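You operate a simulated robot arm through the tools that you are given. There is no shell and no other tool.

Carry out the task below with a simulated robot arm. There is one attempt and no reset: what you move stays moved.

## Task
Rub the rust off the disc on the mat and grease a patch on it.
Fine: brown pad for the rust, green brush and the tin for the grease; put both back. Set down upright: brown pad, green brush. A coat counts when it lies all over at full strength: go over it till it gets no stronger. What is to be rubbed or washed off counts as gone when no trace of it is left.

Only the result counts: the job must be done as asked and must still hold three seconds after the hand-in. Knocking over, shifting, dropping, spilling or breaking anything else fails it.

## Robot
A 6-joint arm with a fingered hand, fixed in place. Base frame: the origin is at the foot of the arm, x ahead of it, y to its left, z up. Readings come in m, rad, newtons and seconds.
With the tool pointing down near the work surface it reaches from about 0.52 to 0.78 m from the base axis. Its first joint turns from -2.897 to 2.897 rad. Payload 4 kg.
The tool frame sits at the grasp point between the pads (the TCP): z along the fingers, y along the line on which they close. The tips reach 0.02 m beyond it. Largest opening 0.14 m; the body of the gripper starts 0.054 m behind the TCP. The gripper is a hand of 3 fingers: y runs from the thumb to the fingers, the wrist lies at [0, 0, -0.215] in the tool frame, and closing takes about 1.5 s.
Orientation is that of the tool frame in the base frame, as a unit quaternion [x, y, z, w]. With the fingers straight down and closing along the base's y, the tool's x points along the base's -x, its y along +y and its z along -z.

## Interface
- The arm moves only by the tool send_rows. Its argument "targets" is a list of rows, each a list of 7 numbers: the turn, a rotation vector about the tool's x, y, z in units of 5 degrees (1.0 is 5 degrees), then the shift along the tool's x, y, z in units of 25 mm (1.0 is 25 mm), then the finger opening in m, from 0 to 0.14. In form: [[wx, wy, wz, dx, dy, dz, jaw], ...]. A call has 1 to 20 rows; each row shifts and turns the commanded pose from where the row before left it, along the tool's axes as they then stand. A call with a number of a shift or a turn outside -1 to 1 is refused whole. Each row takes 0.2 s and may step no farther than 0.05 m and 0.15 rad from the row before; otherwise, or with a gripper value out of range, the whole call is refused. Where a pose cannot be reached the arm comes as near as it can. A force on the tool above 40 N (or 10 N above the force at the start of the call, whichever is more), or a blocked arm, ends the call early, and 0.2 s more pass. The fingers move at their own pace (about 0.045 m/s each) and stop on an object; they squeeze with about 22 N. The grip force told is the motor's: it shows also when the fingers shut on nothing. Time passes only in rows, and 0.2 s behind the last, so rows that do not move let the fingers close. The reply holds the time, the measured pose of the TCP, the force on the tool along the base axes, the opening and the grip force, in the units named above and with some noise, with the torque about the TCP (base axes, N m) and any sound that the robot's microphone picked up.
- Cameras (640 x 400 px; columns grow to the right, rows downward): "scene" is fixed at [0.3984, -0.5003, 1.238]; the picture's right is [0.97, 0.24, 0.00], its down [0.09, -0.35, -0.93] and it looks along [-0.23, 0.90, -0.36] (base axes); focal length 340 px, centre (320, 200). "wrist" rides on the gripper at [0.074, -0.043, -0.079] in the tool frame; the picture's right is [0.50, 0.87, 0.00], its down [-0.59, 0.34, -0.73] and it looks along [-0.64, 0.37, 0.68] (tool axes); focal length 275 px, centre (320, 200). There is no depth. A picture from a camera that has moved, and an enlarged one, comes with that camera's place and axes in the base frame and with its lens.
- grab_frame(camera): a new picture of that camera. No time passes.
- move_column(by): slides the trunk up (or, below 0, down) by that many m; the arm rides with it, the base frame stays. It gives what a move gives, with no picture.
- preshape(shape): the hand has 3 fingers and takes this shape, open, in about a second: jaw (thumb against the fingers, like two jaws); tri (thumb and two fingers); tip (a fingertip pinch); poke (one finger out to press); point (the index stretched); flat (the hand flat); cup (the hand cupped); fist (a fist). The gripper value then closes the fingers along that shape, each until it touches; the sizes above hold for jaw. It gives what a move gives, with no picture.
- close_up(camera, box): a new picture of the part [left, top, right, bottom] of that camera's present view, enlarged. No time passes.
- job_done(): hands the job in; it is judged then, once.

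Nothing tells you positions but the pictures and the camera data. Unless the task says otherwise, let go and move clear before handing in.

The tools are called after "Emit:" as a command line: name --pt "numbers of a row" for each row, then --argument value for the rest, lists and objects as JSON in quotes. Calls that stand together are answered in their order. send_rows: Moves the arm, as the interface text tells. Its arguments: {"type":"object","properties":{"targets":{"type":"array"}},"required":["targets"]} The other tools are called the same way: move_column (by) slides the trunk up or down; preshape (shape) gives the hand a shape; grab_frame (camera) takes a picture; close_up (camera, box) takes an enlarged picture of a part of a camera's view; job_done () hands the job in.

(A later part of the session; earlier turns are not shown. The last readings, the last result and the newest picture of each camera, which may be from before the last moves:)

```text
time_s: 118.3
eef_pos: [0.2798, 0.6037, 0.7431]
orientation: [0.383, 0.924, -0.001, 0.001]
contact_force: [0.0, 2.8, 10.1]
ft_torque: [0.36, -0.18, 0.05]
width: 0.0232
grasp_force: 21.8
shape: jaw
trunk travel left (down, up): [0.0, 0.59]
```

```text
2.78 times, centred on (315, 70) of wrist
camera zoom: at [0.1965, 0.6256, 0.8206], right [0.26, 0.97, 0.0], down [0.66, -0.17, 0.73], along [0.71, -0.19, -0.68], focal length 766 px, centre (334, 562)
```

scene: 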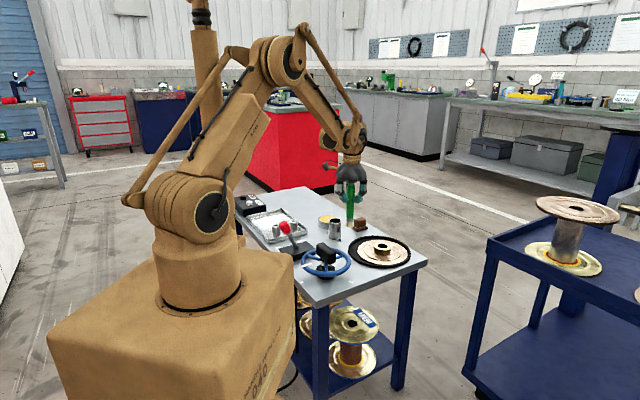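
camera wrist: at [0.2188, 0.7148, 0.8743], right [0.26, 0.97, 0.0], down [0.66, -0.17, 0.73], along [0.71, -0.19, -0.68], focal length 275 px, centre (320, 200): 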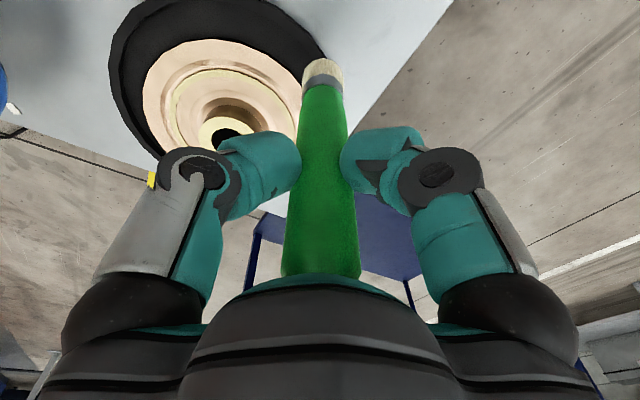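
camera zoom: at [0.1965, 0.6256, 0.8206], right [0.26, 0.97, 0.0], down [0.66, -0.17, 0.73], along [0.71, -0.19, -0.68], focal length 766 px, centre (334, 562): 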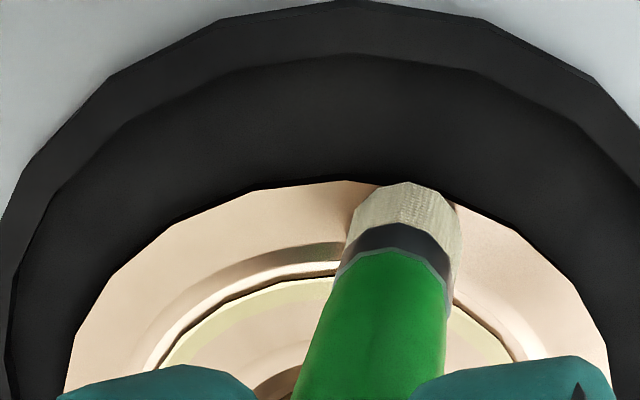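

The brush rocks in the grip while its tip sticks, so it hardly slid at all; that explains the missing film. I'll lift slightly, see how it sits, then slide with very little pressure.

Emit:
send_rows --pt "0 0 0 0 0 -0.2 0.0" --pt "0 0 0 0 0 -0.4 0.0"

Emit:
close_up --camera "scene" --box '[340, 190, 410, 260]'

Emit:
grab_frame --camera "wrist"

```text
time_s: 118.9
eef_pos: [0.2809, 0.6037, 0.7566]
orientation: [0.383, 0.924, -0.001, 0.001]
contact_force: [0.7, -0.7, -0.6]
ft_torque: [0.01, -0.01, 0.01]
width: 0.0234
grasp_force: 22.2
shape: jaw
trunk travel left (down, up): [0.0, 0.59]
```

```text
5.71 times, centred on (375, 225) of scene
camera zoom: at [0.3984, -0.5003, 1.238], right [0.97, 0.24, 0.0], down [0.09, -0.35, -0.93], along [-0.23, 0.9, -0.36], focal length 1946 px, centre (6, 57)
```

zoom: 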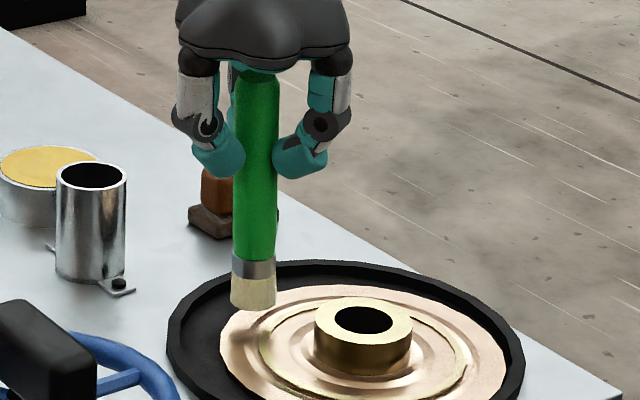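

```text
taken
camera wrist: at [0.1967, 0.6259, 0.835], right [0.26, 0.97, 0.0], down [0.66, -0.17, 0.73], along [0.71, -0.19, -0.68], focal length 275 px, centre (320, 200)
```

wrist: 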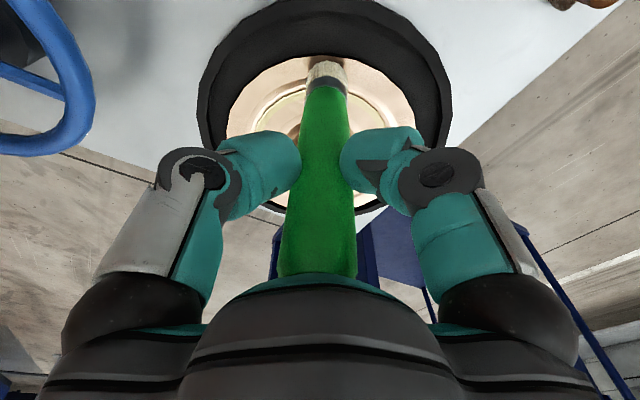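

Emit:
send_rows --pt "0 0 0 0 0 0.4 0.0" --pt "0 0 0 0 0 0.1 0.0"

Emit:
send_rows --pt "0 0 0 0 0 0.04 0.0"

Emit:
send_rows --pt "0 0 0 0 0 0.03 0.0"

```text
time_s: 119.5
eef_pos: [0.2796, 0.6044, 0.7434]
orientation: [0.383, 0.924, -0.001, 0.0]
contact_force: [-0.2, -0.4, -0.1]
ft_torque: [0.0, -0.01, 0.0]
width: 0.023
grasp_force: 21.9
shape: jaw
trunk travel left (down, up): [0.0, 0.59]
```

```text
time_s: 119.9
eef_pos: [0.2792, 0.604, 0.7423]
orientation: [0.384, 0.924, -0.001, 0.0]
contact_force: [0.0, -0.6, -1.0]
ft_torque: [-0.01, 0.01, 0.02]
width: 0.0228
grasp_force: 21.9
shape: jaw
trunk travel left (down, up): [0.0, 0.59]
```

```text
time_s: 120.3
eef_pos: [0.2798, 0.6043, 0.7418]
orientation: [0.383, 0.924, -0.001, 0.001]
contact_force: [-0.4, 0.6, -0.3]
ft_torque: [0.03, -0.03, 0.0]
width: 0.0231
grasp_force: 22.8
shape: jaw
trunk travel left (down, up): [0.0, 0.59]
```

Emit:
send_rows --pt "0 0 0 0 0 0.015 0.0" --pt "0 0 0 0.045 0.195 0 0.0" --pt "0 0 0 0.045 0.195 0 0.0"

Emit:
close_up --camera "scene" --box '[345, 225, 395, 260]'

Emit:
send_rows --pt "0 0 0 0.045 0.195 0 0.0" --pt "0 0 0 0.045 0.195 0 0.0"

Emit:
close_up --camera "scene" --box '[345, 225, 395, 260]'

```text
time_s: 121.1
eef_pos: [0.2851, 0.6114, 0.7407]
orientation: [0.383, 0.924, -0.001, 0.001]
contact_force: [-0.6, -0.4, -0.1]
ft_torque: [-0.05, 0.05, 0.03]
width: 0.0232
grasp_force: 22.5
shape: jaw
trunk travel left (down, up): [0.0, 0.59]
```

```text
11.43 times, centred on (370, 242) of scene
camera zoom: at [0.3984, -0.5003, 1.238], right [0.97, 0.24, 0.0], down [0.09, -0.35, -0.93], along [-0.23, 0.9, -0.36], focal length 3892 px, centre (-251, -286)
```

zoom: 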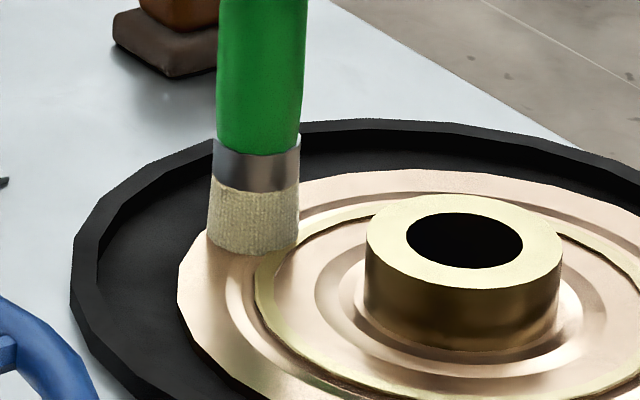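

```text
time_s: 121.7
eef_pos: [0.2913, 0.6215, 0.742]
orientation: [0.383, 0.924, -0.002, 0.0]
contact_force: [-0.2, 0.6, 3.4]
ft_torque: [-0.04, 0.08, 0.03]
width: 0.0236
grasp_force: 22.3
shape: jaw
trunk travel left (down, up): [0.0, 0.59]
```

```text
11.43 times, centred on (370, 242) of scene
camera zoom: at [0.3984, -0.5003, 1.238], right [0.97, 0.24, 0.0], down [0.09, -0.35, -0.93], along [-0.23, 0.9, -0.36], focal length 3892 px, centre (-251, -286)
```

zoom: 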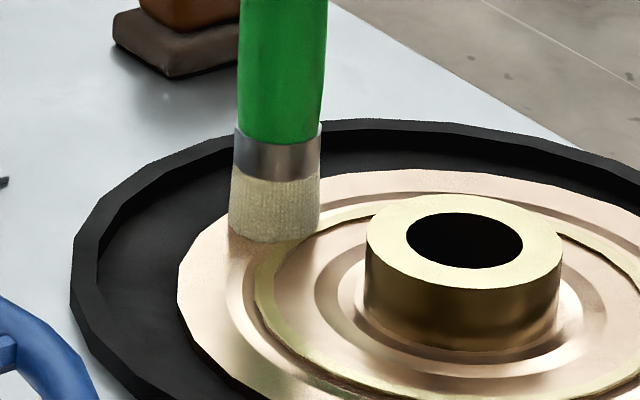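

It slides well with a light touch. I'll do several light strokes back and forth and then look for a film.

Emit:
send_rows --pt "0 0 0 0.045 0.195 0 0.0" --pt "0 0 0 0.045 0.195 0 0.0" --pt "0 0 0 -0.045 -0.195 0 0.0" --pt "0 0 0 -0.045 -0.195 0 0.0" --pt "0 0 0 -0.045 -0.195 0 0.0" --pt "0 0 0 -0.045 -0.195 0 0.0" --pt "0 0 0 -0.045 -0.195 0 0.0" --pt "0 0 0 -0.045 -0.195 0 0.0" --pt "0 0 0 -0.045 -0.195 0 0.0" --pt "0 0 0 0.045 0.195 0 0.0" --pt "0 0 0 0.045 0.195 0 0.0" --pt "0 0 0 0.045 0.195 0 0.0" --pt "0 0 0 0.045 0.195 0 0.0" --pt "0 0 0 0.045 0.195 0 0.0" --pt "0 0 0 0.045 0.195 0 0.0"

Emit:
close_up --camera "scene" --box '[345, 225, 395, 260]'

Emit:
close_up --camera "wrist" --box '[200, 0, 430, 140]'

```text
time_s: 124.9
eef_pos: [0.2931, 0.624, 0.7427]
orientation: [0.383, 0.924, -0.001, 0.0]
contact_force: [-2.1, -3.9, 9.3]
ft_torque: [-0.39, 0.32, 0.02]
width: 0.024
grasp_force: 22.4
shape: jaw
trunk travel left (down, up): [0.0, 0.59]
```

```text
11.43 times, centred on (370, 242) of scene
camera zoom: at [0.3984, -0.5003, 1.238], right [0.97, 0.24, 0.0], down [0.09, -0.35, -0.93], along [-0.23, 0.9, -0.36], focal length 3892 px, centre (-251, -286)
```

zoom: 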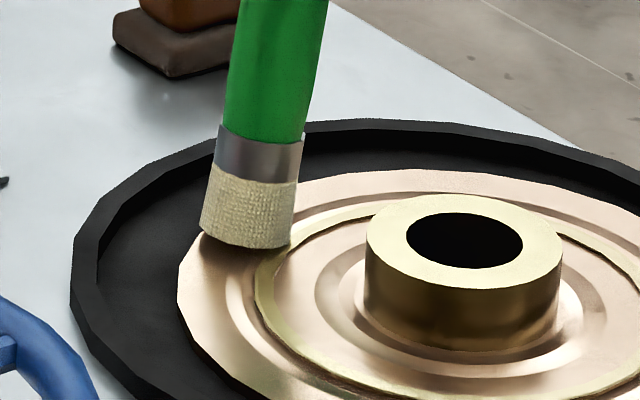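

```text
2.78 times, centred on (315, 70) of wrist
camera zoom: at [0.2101, 0.6465, 0.8212], right [0.26, 0.97, 0.0], down [0.66, -0.17, 0.73], along [0.71, -0.19, -0.68], focal length 766 px, centre (334, 562)
```

zoom: 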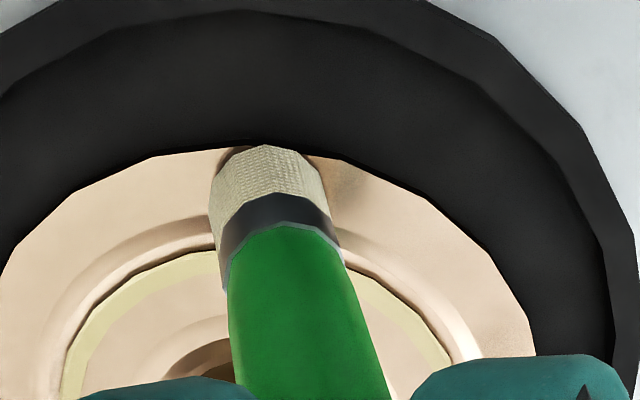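

Still no film to be seen. I'll straighten the brush by stroking back, lift it clear and look at the stroked area from above.

Emit:
send_rows --pt "0 0 0 0 0 -0.03 0.0" --pt "0 0 0 -0.045 -0.195 0 0.0" --pt "0 0 0 -0.045 -0.195 0 0.0" --pt "0 0 0 0 0 -0.8 0.0" --pt "0 0 0 0.3 0.7 -0.6 0.0" --pt "0 0 0 0.3 0.9 -0.4 0.0" --pt "0 0 0 0.2 0.9 -0.2 0.0" --pt "0 0 0 0 0.9 0 0.0"

Emit:
grab_frame --camera "wrist"

Emit:
close_up --camera "wrist" --box '[130, 0, 310, 112]'

Emit:
close_up --camera "scene" --box '[345, 230, 415, 274]'

```text
time_s: 126.7
eef_pos: [0.3344, 0.6906, 0.7922]
orientation: [0.383, 0.924, -0.001, 0.001]
contact_force: [-0.1, 0.1, -0.4]
ft_torque: [0.0, -0.03, 0.0]
width: 0.0231
grasp_force: 22.0
shape: jaw
trunk travel left (down, up): [0.0, 0.59]
```

```text
taken
camera wrist: at [0.2511, 0.7132, 0.8711], right [0.26, 0.97, 0.0], down [0.66, -0.17, 0.73], along [0.71, -0.19, -0.68], focal length 275 px, centre (320, 200)
```

wrist: 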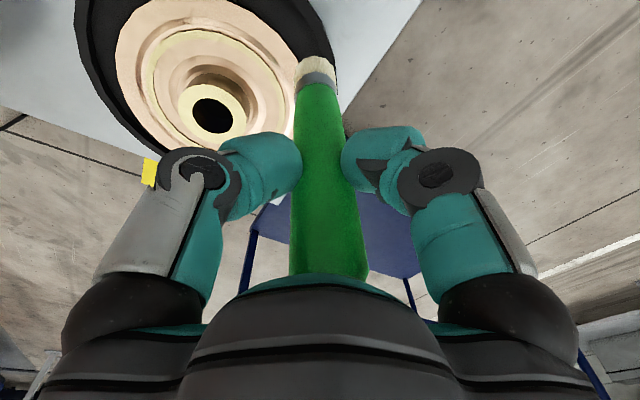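

```text
3.56 times, centred on (220, 56) of wrist
camera zoom: at [0.2511, 0.7132, 0.8711], right [0.26, 0.97, 0.0], down [0.66, -0.17, 0.73], along [0.71, -0.19, -0.68], focal length 979 px, centre (676, 712)
```

zoom: 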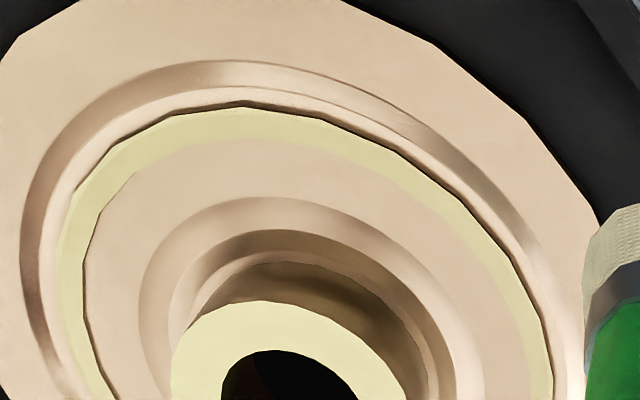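

```text
9.09 times, centred on (380, 252) of scene
camera zoom: at [0.3984, -0.5003, 1.238], right [0.97, 0.24, 0.0], down [0.09, -0.35, -0.93], along [-0.23, 0.9, -0.36], focal length 3096 px, centre (-226, -273)
```

zoom: 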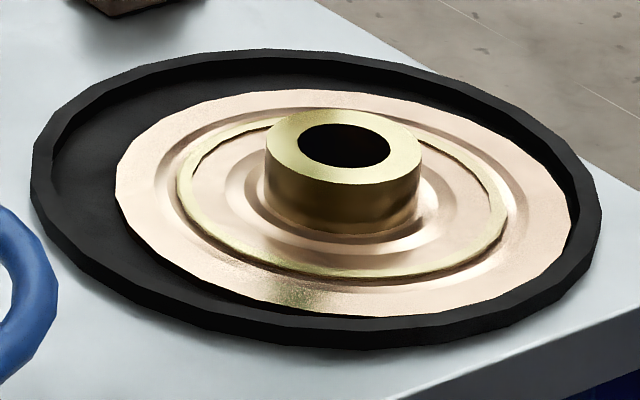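

There is a yellowish tint at the front of the disc, near (0.344, 0.514). I'll enlarge it to see whether it is real or a reflection.

Emit:
close_up --camera "scene" --box '[360, 250, 390, 270]'

Emit:
close_up --camera "scene" --box '[355, 240, 385, 260]'

Emit:
close_up --camera "wrist" --box '[110, 0, 220, 150]'

```text
16.00 times, centred on (375, 260) of scene
camera zoom: at [0.3984, -0.5003, 1.238], right [0.97, 0.24, 0.0], down [0.09, -0.35, -0.93], along [-0.23, 0.9, -0.36], focal length 5448 px, centre (-560, -760)
```

zoom: 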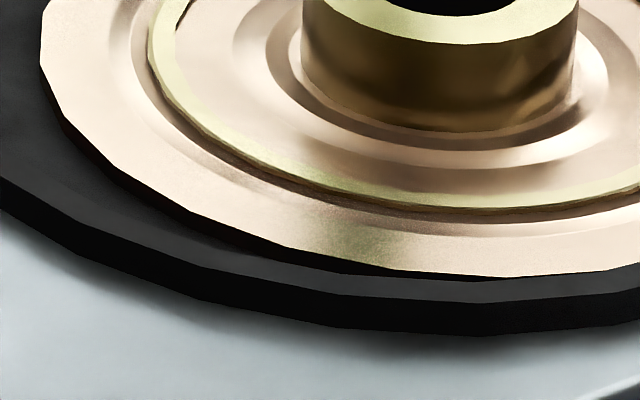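

```text
16.00 times, centred on (370, 250) of scene
camera zoom: at [0.3984, -0.5003, 1.238], right [0.97, 0.24, 0.0], down [0.09, -0.35, -0.93], along [-0.23, 0.9, -0.36], focal length 5448 px, centre (-480, -600)
```

zoom: 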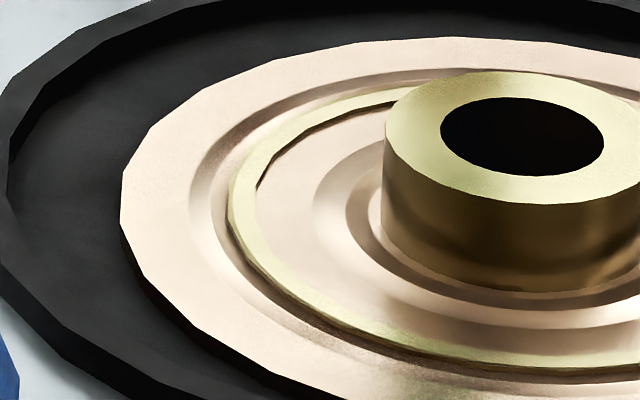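

```text
2.67 times, centred on (165, 75) of wrist
camera zoom: at [0.2511, 0.7132, 0.8711], right [0.26, 0.97, 0.0], down [0.66, -0.17, 0.73], along [0.71, -0.19, -0.68], focal length 734 px, centre (733, 533)
```

zoom: 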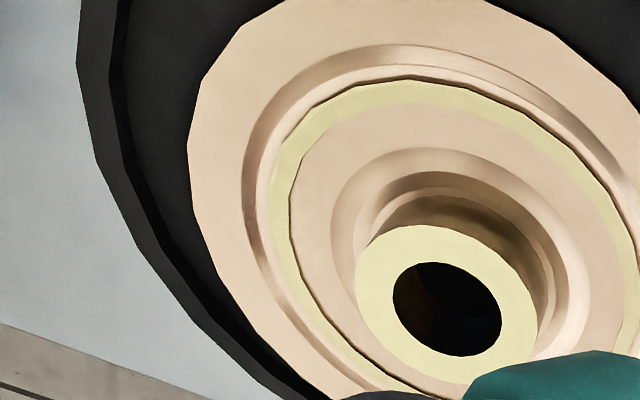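

That tint is only the green handle mirrored in the metal. The grease seems to be cream-coloured like the bristles, so a thin film would be hard to see. I'll set up light strokes in earnest over the old rust area, lifting at the ends to reset the lean.

Emit:
send_rows --pt "0 0 0 -0.334 -0.972 0 0.0" --pt "0 0 0 -0.334 -0.972 0 0.0" --pt "0 0 0 -0.334 -0.972 0 0.0" --pt "0 0 0 -0.334 -0.972 0 0.0" --pt "0 0 0 0 0 0.9 0.0" --pt "0 0 0 0 0 0.9 0.0" --pt "0 0 0 0 0 0.06 0.0"

Emit:
send_rows --pt "0 0 0 0 0 0.03 0.0"

Emit:
send_rows --pt "0 0 0 0 0 0.03 0.0"

Emit:
send_rows --pt "0 0 0 0 0 0.03 0.0"

```text
time_s: 128.3
eef_pos: [0.2903, 0.5997, 0.7459]
orientation: [0.383, 0.924, -0.001, 0.0]
contact_force: [-0.2, 0.3, -1.6]
ft_torque: [0.01, 0.04, 0.01]
width: 0.0232
grasp_force: 21.4
shape: jaw
trunk travel left (down, up): [0.0, 0.59]
```

```text
time_s: 128.7
eef_pos: [0.2884, 0.5987, 0.7454]
orientation: [0.382, 0.924, -0.001, 0.001]
contact_force: [0.4, -0.3, -0.7]
ft_torque: [-0.02, 0.0, 0.0]
width: 0.0231
grasp_force: 22.4
shape: jaw
trunk travel left (down, up): [0.0, 0.59]
```

```text
time_s: 129.1
eef_pos: [0.2899, 0.5985, 0.7446]
orientation: [0.383, 0.924, -0.001, 0.001]
contact_force: [0.0, 0.1, -0.6]
ft_torque: [-0.01, 0.03, -0.02]
width: 0.0233
grasp_force: 21.6
shape: jaw
trunk travel left (down, up): [0.0, 0.59]
```

```text
time_s: 129.5
eef_pos: [0.2893, 0.5982, 0.7439]
orientation: [0.383, 0.924, -0.001, 0.0]
contact_force: [0.1, -0.7, -0.9]
ft_torque: [0.02, 0.01, -0.02]
width: 0.0233
grasp_force: 22.0
shape: jaw
trunk travel left (down, up): [0.0, 0.59]
```

Emit:
send_rows --pt "0 0 0 0 0 0.03 0.0"

Emit:
send_rows --pt "0 0 0 0 0 0.02 0.0"

Emit:
send_rows --pt "0 0 0 0 0 0.02 0.0"

```text
time_s: 129.9
eef_pos: [0.2883, 0.5996, 0.7427]
orientation: [0.383, 0.924, -0.001, 0.0]
contact_force: [-1.1, -0.2, 0.2]
ft_torque: [-0.02, 0.01, 0.02]
width: 0.0232
grasp_force: 22.1
shape: jaw
trunk travel left (down, up): [0.0, 0.59]
```

```text
time_s: 130.3
eef_pos: [0.2895, 0.5978, 0.7429]
orientation: [0.383, 0.924, -0.001, 0.001]
contact_force: [0.1, 0.5, 2.3]
ft_torque: [-0.02, 0.02, 0.06]
width: 0.0231
grasp_force: 22.3
shape: jaw
trunk travel left (down, up): [0.0, 0.59]
```

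```text
time_s: 130.7
eef_pos: [0.2887, 0.5981, 0.7409]
orientation: [0.383, 0.924, -0.001, 0.0]
contact_force: [-0.2, 0.0, 5.6]
ft_torque: [0.0, -0.01, 0.0]
width: 0.0233
grasp_force: 22.3
shape: jaw
trunk travel left (down, up): [0.0, 0.59]
```

Emit:
send_rows --pt "0 0 0 0 0 -0.028 0.0" --pt "0 0 0 0.045 0.195 0 0.0" --pt "0 0 0 0.045 0.195 0 0.0" --pt "0 0 0 0.045 0.195 0 0.0" --pt "0 0 0 0.045 0.195 0 0.0"

Emit:
send_rows --pt "0 0 0 0.045 0.195 0 0.0" --pt "0 0 0 0.045 0.195 0 0.0" --pt "0 0 0 0.045 0.195 0 0.0" --pt "0 0 0 0.045 0.195 0 0.0"

Emit:
close_up --camera "scene" --box '[345, 225, 395, 260]'

```text
time_s: 131.9
eef_pos: [0.2987, 0.6157, 0.742]
orientation: [0.383, 0.924, -0.002, 0.001]
contact_force: [-0.4, 0.3, 0.4]
ft_torque: [0.01, 0.02, -0.02]
width: 0.0234
grasp_force: 22.1
shape: jaw
trunk travel left (down, up): [0.0, 0.59]
```

```text
time_s: 132.9
eef_pos: [0.3099, 0.6324, 0.742]
orientation: [0.383, 0.924, -0.002, -0.001]
contact_force: [-0.1, 0.2, -0.2]
ft_torque: [0.0, 0.03, 0.01]
width: 0.0229
grasp_force: 21.9
shape: jaw
trunk travel left (down, up): [0.0, 0.59]
```

```text
11.43 times, centred on (370, 242) of scene
camera zoom: at [0.3984, -0.5003, 1.238], right [0.97, 0.24, 0.0], down [0.09, -0.35, -0.93], along [-0.23, 0.9, -0.36], focal length 3892 px, centre (-251, -286)
```

zoom: 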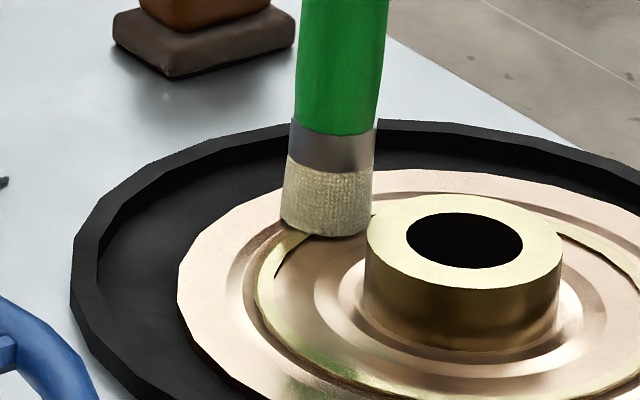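

This slides cleanly. Continuing with light strokes back and forth.

Emit:
send_rows --pt "0 0 0 0 0 0.01 0.0" --pt "0 0 0 -0.045 -0.195 0 0.0" --pt "0 0 0 -0.045 -0.195 0 0.0" --pt "0 0 0 -0.045 -0.195 0 0.0" --pt "0 0 0 -0.045 -0.195 0 0.0" --pt "0 0 0 -0.045 -0.195 0 0.0" --pt "0 0 0 -0.045 -0.195 0 0.0" --pt "0 0 0 -0.045 -0.195 0 0.0" --pt "0 0 0 -0.045 -0.195 0 0.0"

Emit:
send_rows --pt "0 0 0 0.045 0.195 0 0.0" --pt "0 0 0 0.045 0.195 0 0.0" --pt "0 0 0 0.045 0.195 0 0.0" --pt "0 0 0 0.045 0.195 0 0.0" --pt "0 0 0 0.045 0.195 0 0.0" --pt "0 0 0 0.045 0.195 0 0.0" --pt "0 0 0 0.045 0.195 0 0.0" --pt "0 0 0 0.045 0.195 0 0.0"

Emit:
send_rows --pt "0 0 0 -0.045 -0.195 0 0.0" --pt "0 0 0 -0.045 -0.195 0 0.0" --pt "0 0 0 -0.045 -0.195 0 0.0" --pt "0 0 0 -0.045 -0.195 0 0.0" --pt "0 0 0 -0.045 -0.195 0 0.0" --pt "0 0 0 -0.045 -0.195 0 0.0" --pt "0 0 0 -0.045 -0.195 0 0.0" --pt "0 0 0 -0.045 -0.195 0 0.0"

Emit:
close_up --camera "scene" --box '[345, 225, 395, 260]'

```text
time_s: 134.9
eef_pos: [0.2897, 0.5983, 0.7427]
orientation: [0.383, 0.924, -0.002, 0.0]
contact_force: [0.2, 0.1, -0.2]
ft_torque: [-0.01, 0.01, 0.03]
width: 0.0232
grasp_force: 22.3
shape: jaw
trunk travel left (down, up): [0.0, 0.59]
```

```text
time_s: 136.7
eef_pos: [0.3108, 0.6321, 0.7418]
orientation: [0.383, 0.924, -0.001, 0.0]
contact_force: [-0.2, -0.9, 1.7]
ft_torque: [-0.03, 0.02, -0.01]
width: 0.0231
grasp_force: 22.5
shape: jaw
trunk travel left (down, up): [0.0, 0.59]
```

```text
time_s: 138.5
eef_pos: [0.29, 0.5998, 0.7421]
orientation: [0.383, 0.924, -0.002, 0.001]
contact_force: [0.1, 0.0, 2.1]
ft_torque: [0.05, -0.05, -0.01]
width: 0.0232
grasp_force: 22.7
shape: jaw
trunk travel left (down, up): [0.0, 0.59]
```

```text
11.43 times, centred on (370, 242) of scene
camera zoom: at [0.3984, -0.5003, 1.238], right [0.97, 0.24, 0.0], down [0.09, -0.35, -0.93], along [-0.23, 0.9, -0.36], focal length 3892 px, centre (-251, -286)
```

zoom: 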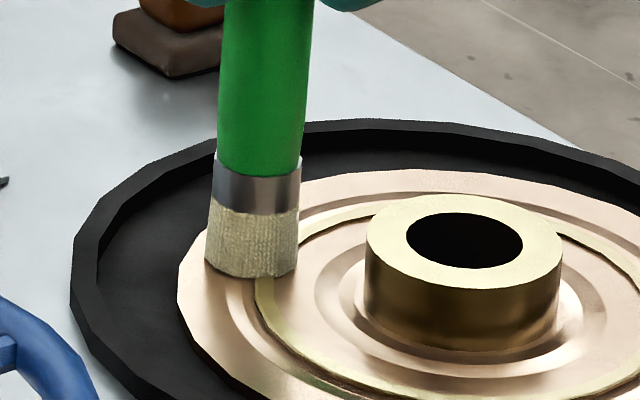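

Emit:
send_rows --pt "0 0 0 0 0 -0.8 0.0" --pt "0 0 0 0.5 0.7 -0.6 0.0" --pt "0 0 0 0.5 0.9 -0.4 0.0" --pt "0 0 0 0.5 0.9 -0.2 0.0" --pt "0 0 0 0.5 0.6 0 0.0"

Emit:
close_up --camera "wrist" --box '[130, 0, 310, 112]'

Emit:
close_up --camera "scene" --box '[345, 230, 415, 274]'

```text
time_s: 139.7
eef_pos: [0.3086, 0.6896, 0.7931]
orientation: [0.383, 0.924, -0.001, 0.001]
contact_force: [0.5, 0.3, -1.0]
ft_torque: [0.01, -0.03, 0.03]
width: 0.0229
grasp_force: 21.5
shape: jaw
trunk travel left (down, up): [0.0, 0.59]
```

```text
3.56 times, centred on (220, 56) of wrist
camera zoom: at [0.2257, 0.711, 0.871], right [0.26, 0.97, 0.0], down [0.66, -0.17, 0.73], along [0.71, -0.19, -0.68], focal length 979 px, centre (676, 712)
```

zoom: 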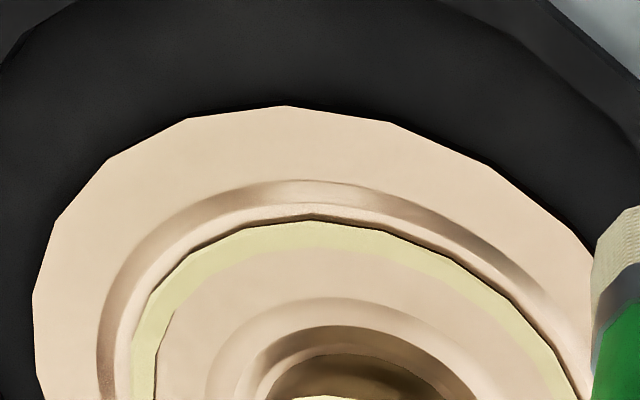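

```text
9.09 times, centred on (380, 252) of scene
camera zoom: at [0.3984, -0.5003, 1.238], right [0.97, 0.24, 0.0], down [0.09, -0.35, -0.93], along [-0.23, 0.9, -0.36], focal length 3096 px, centre (-226, -273)
```

zoom: 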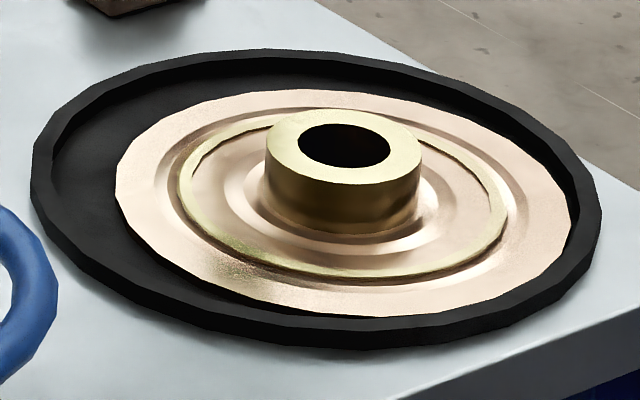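

No change at all there, although the brush slid well. The spot to be greased may be somewhere else on the disc, so I'll sweep the brush lightly around the ring and watch where the film takes.

Emit:
send_rows --pt "0 0 0 -0.91 -0.294 0.92 0.0" --pt "0 0 0 -0.91 -0.294 0.92 0.0" --pt "0 0 0 0 0 0.06 0.0" --pt "0 0 0 0 0 0.03 0.0"

Emit:
send_rows --pt "0 0 0 0 0 0.03 0.0"

Emit:
send_rows --pt "0 0 0 0 0 0.03 0.0"

Emit:
close_up --camera "scene" --box '[345, 220, 415, 270]'

```text
time_s: 140.7
eef_pos: [0.3306, 0.6474, 0.7439]
orientation: [0.383, 0.924, 0.0, 0.0]
contact_force: [0.0, -0.5, -0.4]
ft_torque: [0.02, 0.0, -0.02]
width: 0.0231
grasp_force: 22.3
shape: jaw
trunk travel left (down, up): [0.0, 0.59]
```

```text
time_s: 141.1
eef_pos: [0.3297, 0.6469, 0.743]
orientation: [0.382, 0.924, -0.001, 0.001]
contact_force: [-0.6, -0.5, -1.6]
ft_torque: [0.01, -0.01, 0.01]
width: 0.0231
grasp_force: 22.1
shape: jaw
trunk travel left (down, up): [0.0, 0.59]
```

```text
time_s: 141.5
eef_pos: [0.3296, 0.6454, 0.7424]
orientation: [0.383, 0.924, 0.0, 0.0]
contact_force: [-0.2, 0.6, -0.1]
ft_torque: [-0.02, 0.04, -0.01]
width: 0.023
grasp_force: 21.8
shape: jaw
trunk travel left (down, up): [0.0, 0.59]
```

```text
8.00 times, centred on (380, 245) of scene
camera zoom: at [0.3984, -0.5003, 1.238], right [0.97, 0.24, 0.0], down [0.09, -0.35, -0.93], along [-0.23, 0.9, -0.36], focal length 2724 px, centre (-160, -160)
```

zoom: 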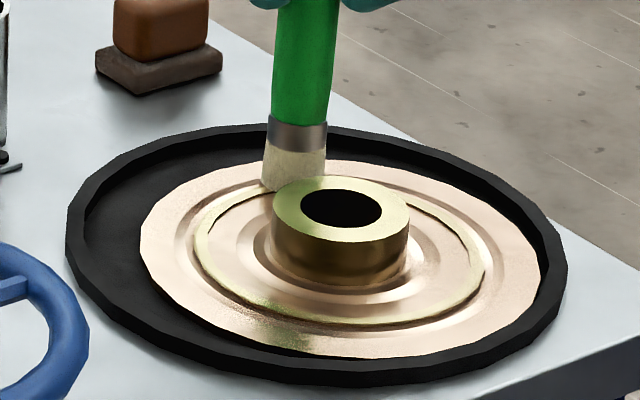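

Emit:
send_rows --pt "0 0 0 0 0 0.014 0.0" --pt "0 0 0 -0.115 0.199 0 0.0" --pt "0 0 0 -0.115 0.199 0 0.0" --pt "0 0 0 -0.148 0.176 0 0.0" --pt "0 0 0 -0.148 0.176 0 0.0" --pt "0 0 0 -0.176 0.148 0 0.0" --pt "0 0 0 -0.176 0.148 0 0.0" --pt "0 0 0 -0.199 0.115 0 0.0" --pt "0 0 0 -0.199 0.115 0 0.0"

Emit:
send_rows --pt "0 0 0 -0.216 0.079 0 0.0" --pt "0 0 0 -0.216 0.079 0 0.0" --pt "0 0 0 -0.227 0.04 0 0.0" --pt "0 0 0 -0.227 0.04 0 0.0" --pt "0 0 0 -0.23 0 0 0.0" --pt "0 0 0 -0.23 0 0 0.0" --pt "0 0 0 -0.227 -0.04 0 0.0" --pt "0 0 0 -0.227 -0.04 0 0.0"

Emit:
close_up --camera "scene" --box '[345, 220, 415, 270]'

```text
time_s: 143.5
eef_pos: [0.3752, 0.6462, 0.742]
orientation: [0.383, 0.924, -0.002, 0.001]
contact_force: [-1.7, 0.3, 5.1]
ft_torque: [0.06, 0.14, 0.0]
width: 0.0233
grasp_force: 22.2
shape: jaw
trunk travel left (down, up): [0.0, 0.59]
```

```text
time_s: 145.3
eef_pos: [0.4098, 0.6169, 0.7424]
orientation: [0.383, 0.924, -0.002, 0.0]
contact_force: [-0.7, 1.4, 6.1]
ft_torque: [0.13, 0.04, -0.01]
width: 0.0233
grasp_force: 21.5
shape: jaw
trunk travel left (down, up): [0.0, 0.59]
```

```text
8.00 times, centred on (380, 245) of scene
camera zoom: at [0.3984, -0.5003, 1.238], right [0.97, 0.24, 0.0], down [0.09, -0.35, -0.93], along [-0.23, 0.9, -0.36], focal length 2724 px, centre (-160, -160)
```

zoom: 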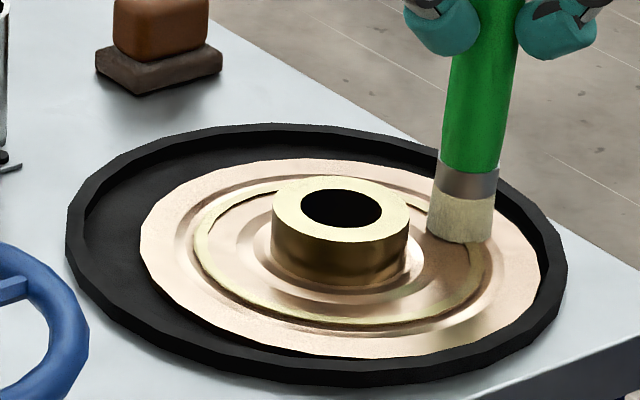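

Emit:
send_rows --pt "0 0 0 0 0 -0.01 0.0" --pt "0 0 0 -0.216 -0.079 0 0.0" --pt "0 0 0 -0.216 -0.079 0 0.0" --pt "0 0 0 -0.199 -0.115 0 0.0" --pt "0 0 0 -0.199 -0.115 0 0.0" --pt "0 0 0 -0.176 -0.148 0 0.0" --pt "0 0 0 -0.176 -0.148 0 0.0" --pt "0 0 0 -0.148 -0.176 0 0.0" --pt "0 0 0 -0.148 -0.176 0 0.0" --pt "0 0 0 -0.115 -0.199 0 0.0" --pt "0 0 0 -0.115 -0.199 0 0.0" --pt "0 0 0 -0.079 -0.216 0 0.0" --pt "0 0 0 -0.079 -0.216 0 0.0"

Emit:
close_up --camera "scene" --box '[345, 220, 415, 270]'

Emit:
send_rows --pt "0 0 0 -0.04 -0.227 0 0.0" --pt "0 0 0 -0.04 -0.227 0 0.0" --pt "0 0 0 0 -0.23 0 0.0" --pt "0 0 0 0 -0.23 0 0.0" --pt "0 0 0 0.04 -0.227 0 0.0" --pt "0 0 0 0.04 -0.227 0 0.0" --pt "0 0 0 0.079 -0.216 0 0.0" --pt "0 0 0 0.079 -0.216 0 0.0" --pt "0 0 0 0.115 -0.199 0 0.0" --pt "0 0 0 0.115 -0.199 0 0.0"

Emit:
close_up --camera "scene" --box '[345, 220, 415, 270]'

```text
time_s: 148.1
eef_pos: [0.4102, 0.5517, 0.7425]
orientation: [0.382, 0.924, -0.002, 0.001]
contact_force: [0.7, -0.4, -0.1]
ft_torque: [0.01, -0.01, 0.04]
width: 0.0232
grasp_force: 22.2
shape: jaw
trunk travel left (down, up): [0.0, 0.59]
```

```text
8.00 times, centred on (380, 245) of scene
camera zoom: at [0.3984, -0.5003, 1.238], right [0.97, 0.24, 0.0], down [0.09, -0.35, -0.93], along [-0.23, 0.9, -0.36], focal length 2724 px, centre (-160, -160)
```

zoom: 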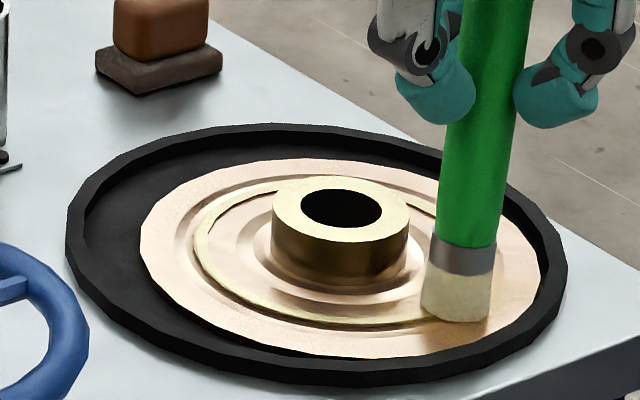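

```text
time_s: 150.3
eef_pos: [0.3651, 0.5191, 0.7428]
orientation: [0.382, 0.924, -0.001, 0.0]
contact_force: [0.8, 0.3, -0.6]
ft_torque: [0.02, 0.01, 0.01]
width: 0.0233
grasp_force: 21.8
shape: jaw
trunk travel left (down, up): [0.0, 0.59]
```

```text
8.00 times, centred on (380, 245) of scene
camera zoom: at [0.3984, -0.5003, 1.238], right [0.97, 0.24, 0.0], down [0.09, -0.35, -0.93], along [-0.23, 0.9, -0.36], focal length 2724 px, centre (-160, -160)
```

zoom: 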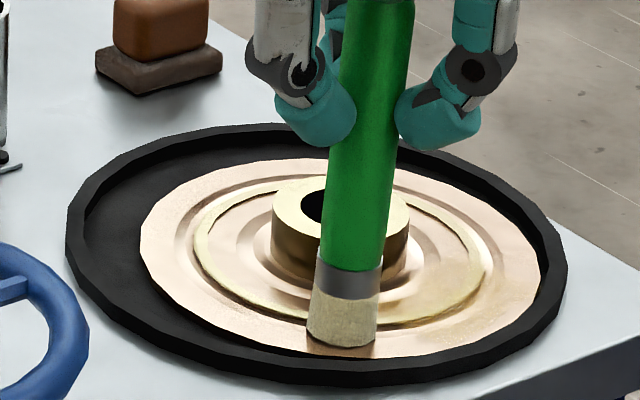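

A faint yellow tint has appeared on the front-right part after passing there. I'll look at it closely.

Emit:
close_up --camera "scene" --box '[382, 240, 412, 260]'

Emit:
grab_frame --camera "wrist"

Emit:
close_up --camera "wrist" --box '[180, 20, 460, 200]'

```text
16.00 times, centred on (397, 250) of scene
camera zoom: at [0.3984, -0.5003, 1.238], right [0.97, 0.24, 0.0], down [0.09, -0.35, -0.93], along [-0.23, 0.9, -0.36], focal length 5448 px, centre (-912, -600)
```

zoom: 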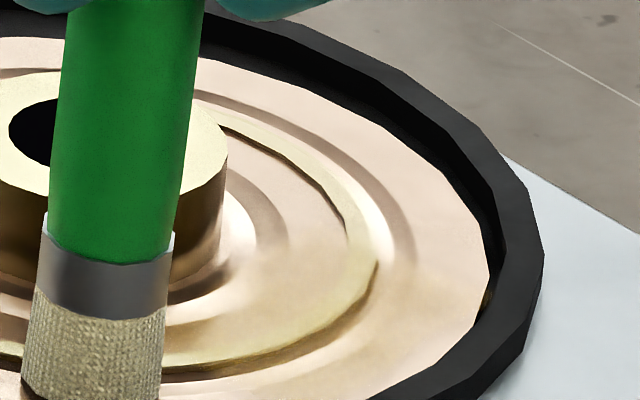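

```text
taken
camera wrist: at [0.281, 0.5412, 0.8211], right [0.26, 0.97, 0.0], down [0.66, -0.17, 0.73], along [0.71, -0.19, -0.68], focal length 275 px, centre (320, 200)
```

wrist: 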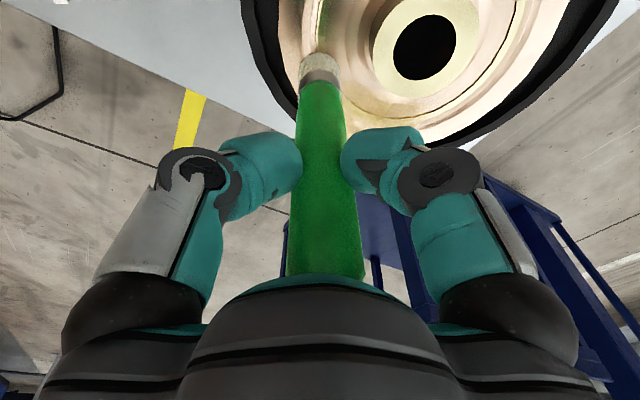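

```text
2.22 times, centred on (320, 110) of wrist
camera zoom: at [0.281, 0.5412, 0.8211], right [0.26, 0.97, 0.0], down [0.66, -0.17, 0.73], along [0.71, -0.19, -0.68], focal length 612 px, centre (320, 400)
```

zoom: 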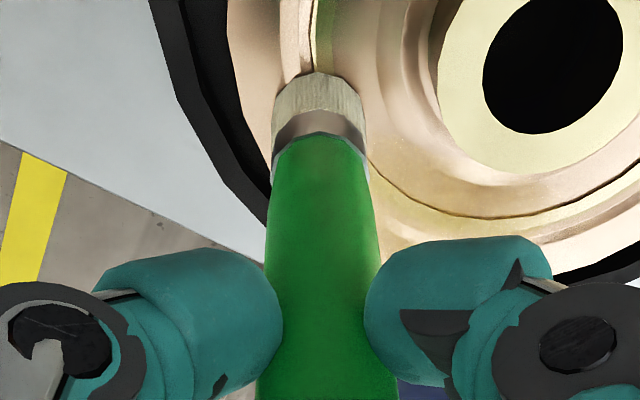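

There it is: a cream film takes on the front-right part of the disc, opposite where the rust was. I'll lift the brush and look at the outline of this patch.

Emit:
send_rows --pt "0 0 0 0 0 -0.6 0.0" --pt "0 0 0 0.7 -0.3 -0.8 0.0" --pt "0 0 0 0.9 -0.3 -0.6 0.0" --pt "0 0 0 0.9 -0.3 0 0.0"

Emit:
close_up --camera "scene" --box '[370, 238, 415, 268]'

Emit:
grab_frame --camera "wrist"

```text
time_s: 151.3
eef_pos: [0.3032, 0.5462, 0.7926]
orientation: [0.382, 0.924, -0.001, 0.001]
contact_force: [-0.3, 0.8, -0.9]
ft_torque: [0.02, 0.0, -0.02]
width: 0.0232
grasp_force: 21.8
shape: jaw
trunk travel left (down, up): [0.0, 0.59]
```

```text
13.33 times, centred on (392, 253) of scene
camera zoom: at [0.3984, -0.5003, 1.238], right [0.97, 0.24, 0.0], down [0.09, -0.35, -0.93], along [-0.23, 0.9, -0.36], focal length 4540 px, centre (-647, -507)
```

zoom: 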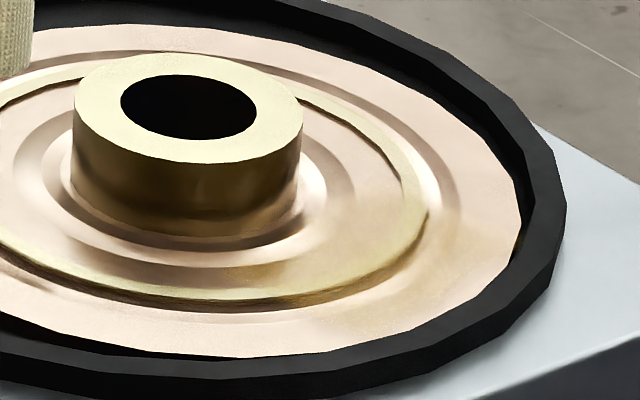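

```text
taken
camera wrist: at [0.2206, 0.5692, 0.8716], right [0.26, 0.97, 0.0], down [0.66, -0.17, 0.73], along [0.71, -0.19, -0.68], focal length 275 px, centre (320, 200)
```

wrist: 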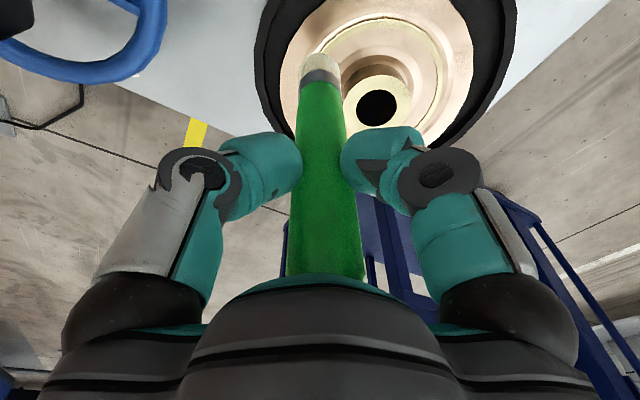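

The patch lies around (0.405, 0.551), just across the hub from the rust. I'll go there and stroke it systematically with light pressure.

Emit:
send_rows --pt "0 0 0 -0.99 0.602 0 0.0" --pt "0 0 0 -0.99 0.602 0 0.0" --pt "0 0 0 -0.99 0.602 0 0.0" --pt "0 0 0 0 0 0.91 0.0" --pt "0 0 0 0 0 0.91 0.0" --pt "0 0 0 0 0 0.1 0.0"

Emit:
send_rows --pt "0 0 0 0 0 0.04 0.0"

Emit:
send_rows --pt "0 0 0 0 0 0.03 0.0"

Emit:
close_up --camera "scene" --box '[365, 225, 425, 268]'

```text
time_s: 152.7
eef_pos: [0.3888, 0.5256, 0.7453]
orientation: [0.382, 0.924, -0.002, 0.001]
contact_force: [0.2, 0.2, -0.7]
ft_torque: [-0.01, -0.01, 0.03]
width: 0.0232
grasp_force: 21.9
shape: jaw
trunk travel left (down, up): [0.0, 0.59]
```

```text
time_s: 153.1
eef_pos: [0.389, 0.5256, 0.7425]
orientation: [0.383, 0.924, -0.001, 0.0]
contact_force: [-0.2, 0.8, -1.0]
ft_torque: [0.01, -0.01, -0.02]
width: 0.0233
grasp_force: 21.9
shape: jaw
trunk travel left (down, up): [0.0, 0.59]
```

```text
time_s: 153.5
eef_pos: [0.3887, 0.5254, 0.7411]
orientation: [0.382, 0.924, -0.001, 0.0]
contact_force: [0.1, 0.0, -0.3]
ft_torque: [-0.05, -0.02, 0.02]
width: 0.023
grasp_force: 21.8
shape: jaw
trunk travel left (down, up): [0.0, 0.59]
```

```text
9.30 times, centred on (395, 246) of scene
camera zoom: at [0.3984, -0.5003, 1.238], right [0.97, 0.24, 0.0], down [0.09, -0.35, -0.93], along [-0.23, 0.9, -0.36], focal length 3168 px, centre (-378, -233)
```

zoom: 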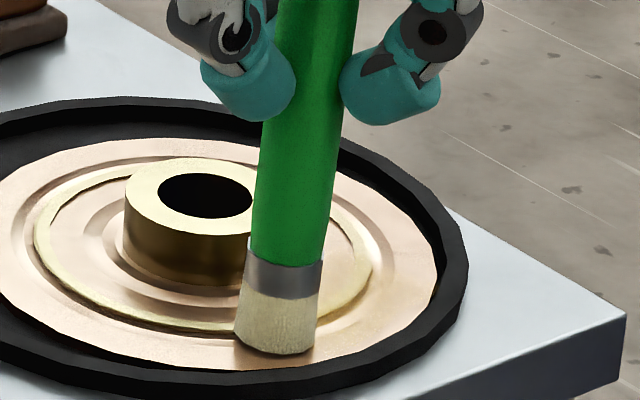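

Emit:
send_rows --pt "0 0 0 0 0 0.012 0.0" --pt "0 0 0 0.045 0.195 0 0.0" --pt "0 0 0 0.045 0.195 0 0.0" --pt "0 0 0 0.045 0.195 0 0.0" --pt "0 0 0 0.045 0.195 0 0.0" --pt "0 0 0 0.045 0.195 0 0.0" --pt "0 0 0 0.045 0.195 0 0.0"

Emit:
send_rows --pt "0 0 0 0.045 0.195 0 0.0" --pt "0 0 0 0.045 0.195 0 0.0" --pt "0 0 0 0.045 0.195 0 0.0" --pt "0 0 0 0.045 0.195 0 0.0" --pt "0 0 0 0.045 0.195 0 0.0" --pt "0 0 0 0.045 0.195 0 0.0" --pt "0 0 0 0.045 0.195 0 0.0"

Emit:
close_up --camera "scene" --box '[365, 225, 425, 268]'

```text
time_s: 155.1
eef_pos: [0.405, 0.5513, 0.7428]
orientation: [0.383, 0.924, -0.001, 0.001]
contact_force: [-0.8, 0.0, 3.2]
ft_torque: [-0.08, -0.01, -0.02]
width: 0.023
grasp_force: 21.6
shape: jaw
trunk travel left (down, up): [0.0, 0.59]
```

```text
time_s: 156.7
eef_pos: [0.4234, 0.5823, 0.742]
orientation: [0.382, 0.924, -0.001, 0.0]
contact_force: [-0.5, -1.1, 2.7]
ft_torque: [-0.03, 0.03, -0.01]
width: 0.0233
grasp_force: 22.9
shape: jaw
trunk travel left (down, up): [0.0, 0.59]
```

```text
9.30 times, centred on (395, 246) of scene
camera zoom: at [0.3984, -0.5003, 1.238], right [0.97, 0.24, 0.0], down [0.09, -0.35, -0.93], along [-0.23, 0.9, -0.36], focal length 3168 px, centre (-378, -233)
```

zoom: 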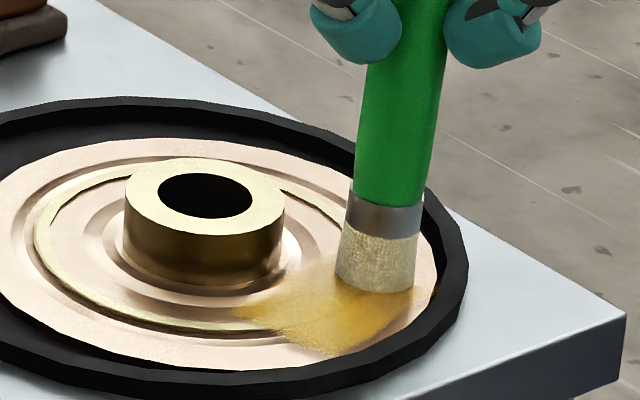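

The grease now shows clearly as yellow. I'll keep stroking the patch back and forth and shift radially to cover all of it.

Emit:
send_rows --pt "0 0 0 -0.045 -0.195 0 0.0" --pt "0 0 0 -0.045 -0.195 0 0.0" --pt "0 0 0 -0.045 -0.195 0 0.0" --pt "0 0 0 -0.045 -0.195 0 0.0" --pt "0 0 0 -0.045 -0.195 0 0.0" --pt "0 0 0 -0.045 -0.195 0 0.0" --pt "0 0 0 -0.045 -0.195 0 0.0"

Emit:
send_rows --pt "0 0 0 -0.045 -0.195 0 0.0" --pt "0 0 0 -0.045 -0.195 0 0.0" --pt "0 0 0 -0.045 -0.195 0 0.0" --pt "0 0 0 -0.045 -0.195 0 0.0" --pt "0 0 0 -0.045 -0.195 0 0.0" --pt "0 0 0 -0.045 -0.195 0 0.0"

Emit:
close_up --camera "scene" --box '[365, 225, 425, 268]'

```text
time_s: 158.3
eef_pos: [0.4058, 0.5519, 0.7419]
orientation: [0.383, 0.924, -0.001, 0.001]
contact_force: [0.4, 0.0, 0.2]
ft_torque: [0.02, 0.0, 0.04]
width: 0.023
grasp_force: 21.9
shape: jaw
trunk travel left (down, up): [0.0, 0.59]
```

```text
time_s: 159.7
eef_pos: [0.3885, 0.5269, 0.7425]
orientation: [0.383, 0.924, -0.001, 0.001]
contact_force: [0.4, 0.7, 1.5]
ft_torque: [0.04, -0.02, 0.02]
width: 0.023
grasp_force: 21.9
shape: jaw
trunk travel left (down, up): [0.0, 0.59]
```

```text
9.30 times, centred on (395, 246) of scene
camera zoom: at [0.3984, -0.5003, 1.238], right [0.97, 0.24, 0.0], down [0.09, -0.35, -0.93], along [-0.23, 0.9, -0.36], focal length 3168 px, centre (-378, -233)
```

zoom: 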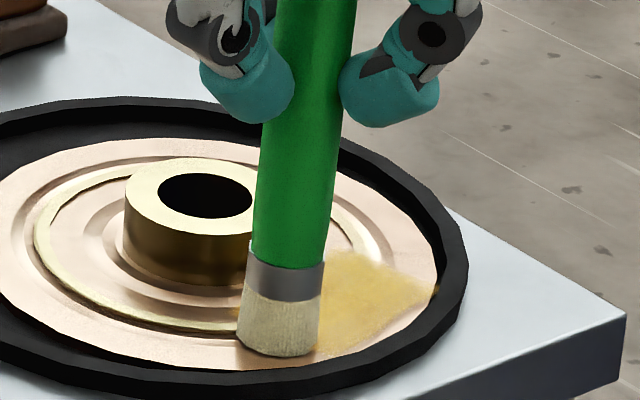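

Emit:
send_rows --pt "0 0 0 0.156 -0.036 0 0.0" --pt "0 0 0 0.156 -0.036 0 0.0" --pt "0 0 0 0.045 0.195 0 0.0" --pt "0 0 0 0.045 0.195 0 0.0" --pt "0 0 0 0.045 0.195 0 0.0" --pt "0 0 0 0.045 0.195 0 0.0" --pt "0 0 0 0.045 0.195 0 0.0" --pt "0 0 0 0.045 0.195 0 0.0"

Emit:
close_up --camera "scene" --box '[365, 225, 425, 268]'

Emit:
send_rows --pt "0 0 0 0.045 0.195 0 0.0" --pt "0 0 0 0.045 0.195 0 0.0" --pt "0 0 0 0.045 0.195 0 0.0" --pt "0 0 0 0.045 0.195 0 0.0" --pt "0 0 0 0.045 0.195 0 0.0" --pt "0 0 0 0.045 0.195 0 0.0"

Emit:
close_up --camera "scene" --box '[365, 225, 425, 268]'

```text
time_s: 161.5
eef_pos: [0.3982, 0.5562, 0.7421]
orientation: [0.383, 0.924, -0.001, 0.002]
contact_force: [-0.9, -1.0, 4.4]
ft_torque: [-0.03, 0.0, 0.04]
width: 0.0234
grasp_force: 21.9
shape: jaw
trunk travel left (down, up): [0.0, 0.59]
```

```text
9.30 times, centred on (395, 246) of scene
camera zoom: at [0.3984, -0.5003, 1.238], right [0.97, 0.24, 0.0], down [0.09, -0.35, -0.93], along [-0.23, 0.9, -0.36], focal length 3168 px, centre (-378, -233)
```

zoom: 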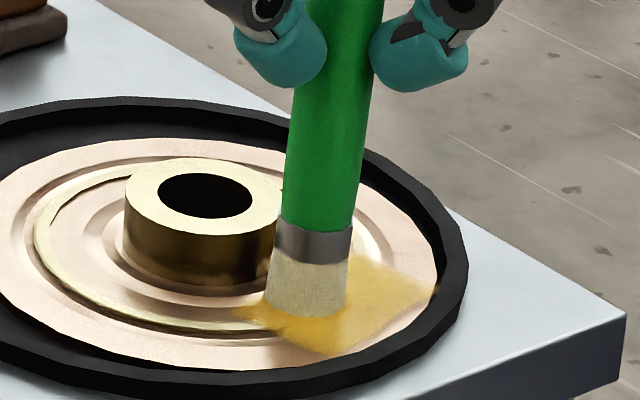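

```text
time_s: 162.9
eef_pos: [0.415, 0.5816, 0.7423]
orientation: [0.383, 0.924, -0.001, 0.0]
contact_force: [0.6, -1.0, 1.2]
ft_torque: [-0.01, 0.05, 0.02]
width: 0.0231
grasp_force: 22.2
shape: jaw
trunk travel left (down, up): [0.0, 0.59]
```

```text
9.30 times, centred on (395, 246) of scene
camera zoom: at [0.3984, -0.5003, 1.238], right [0.97, 0.24, 0.0], down [0.09, -0.35, -0.93], along [-0.23, 0.9, -0.36], focal length 3168 px, centre (-378, -233)
```

zoom: 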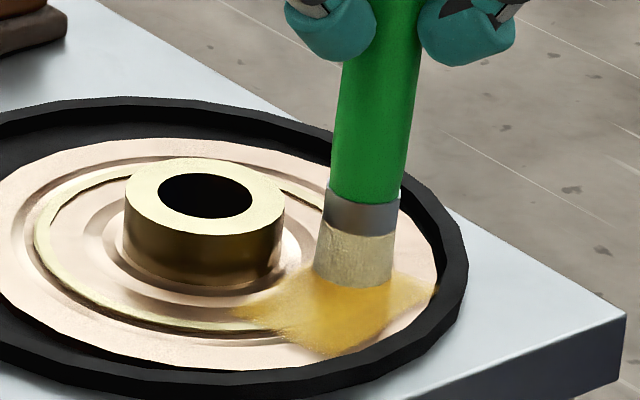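

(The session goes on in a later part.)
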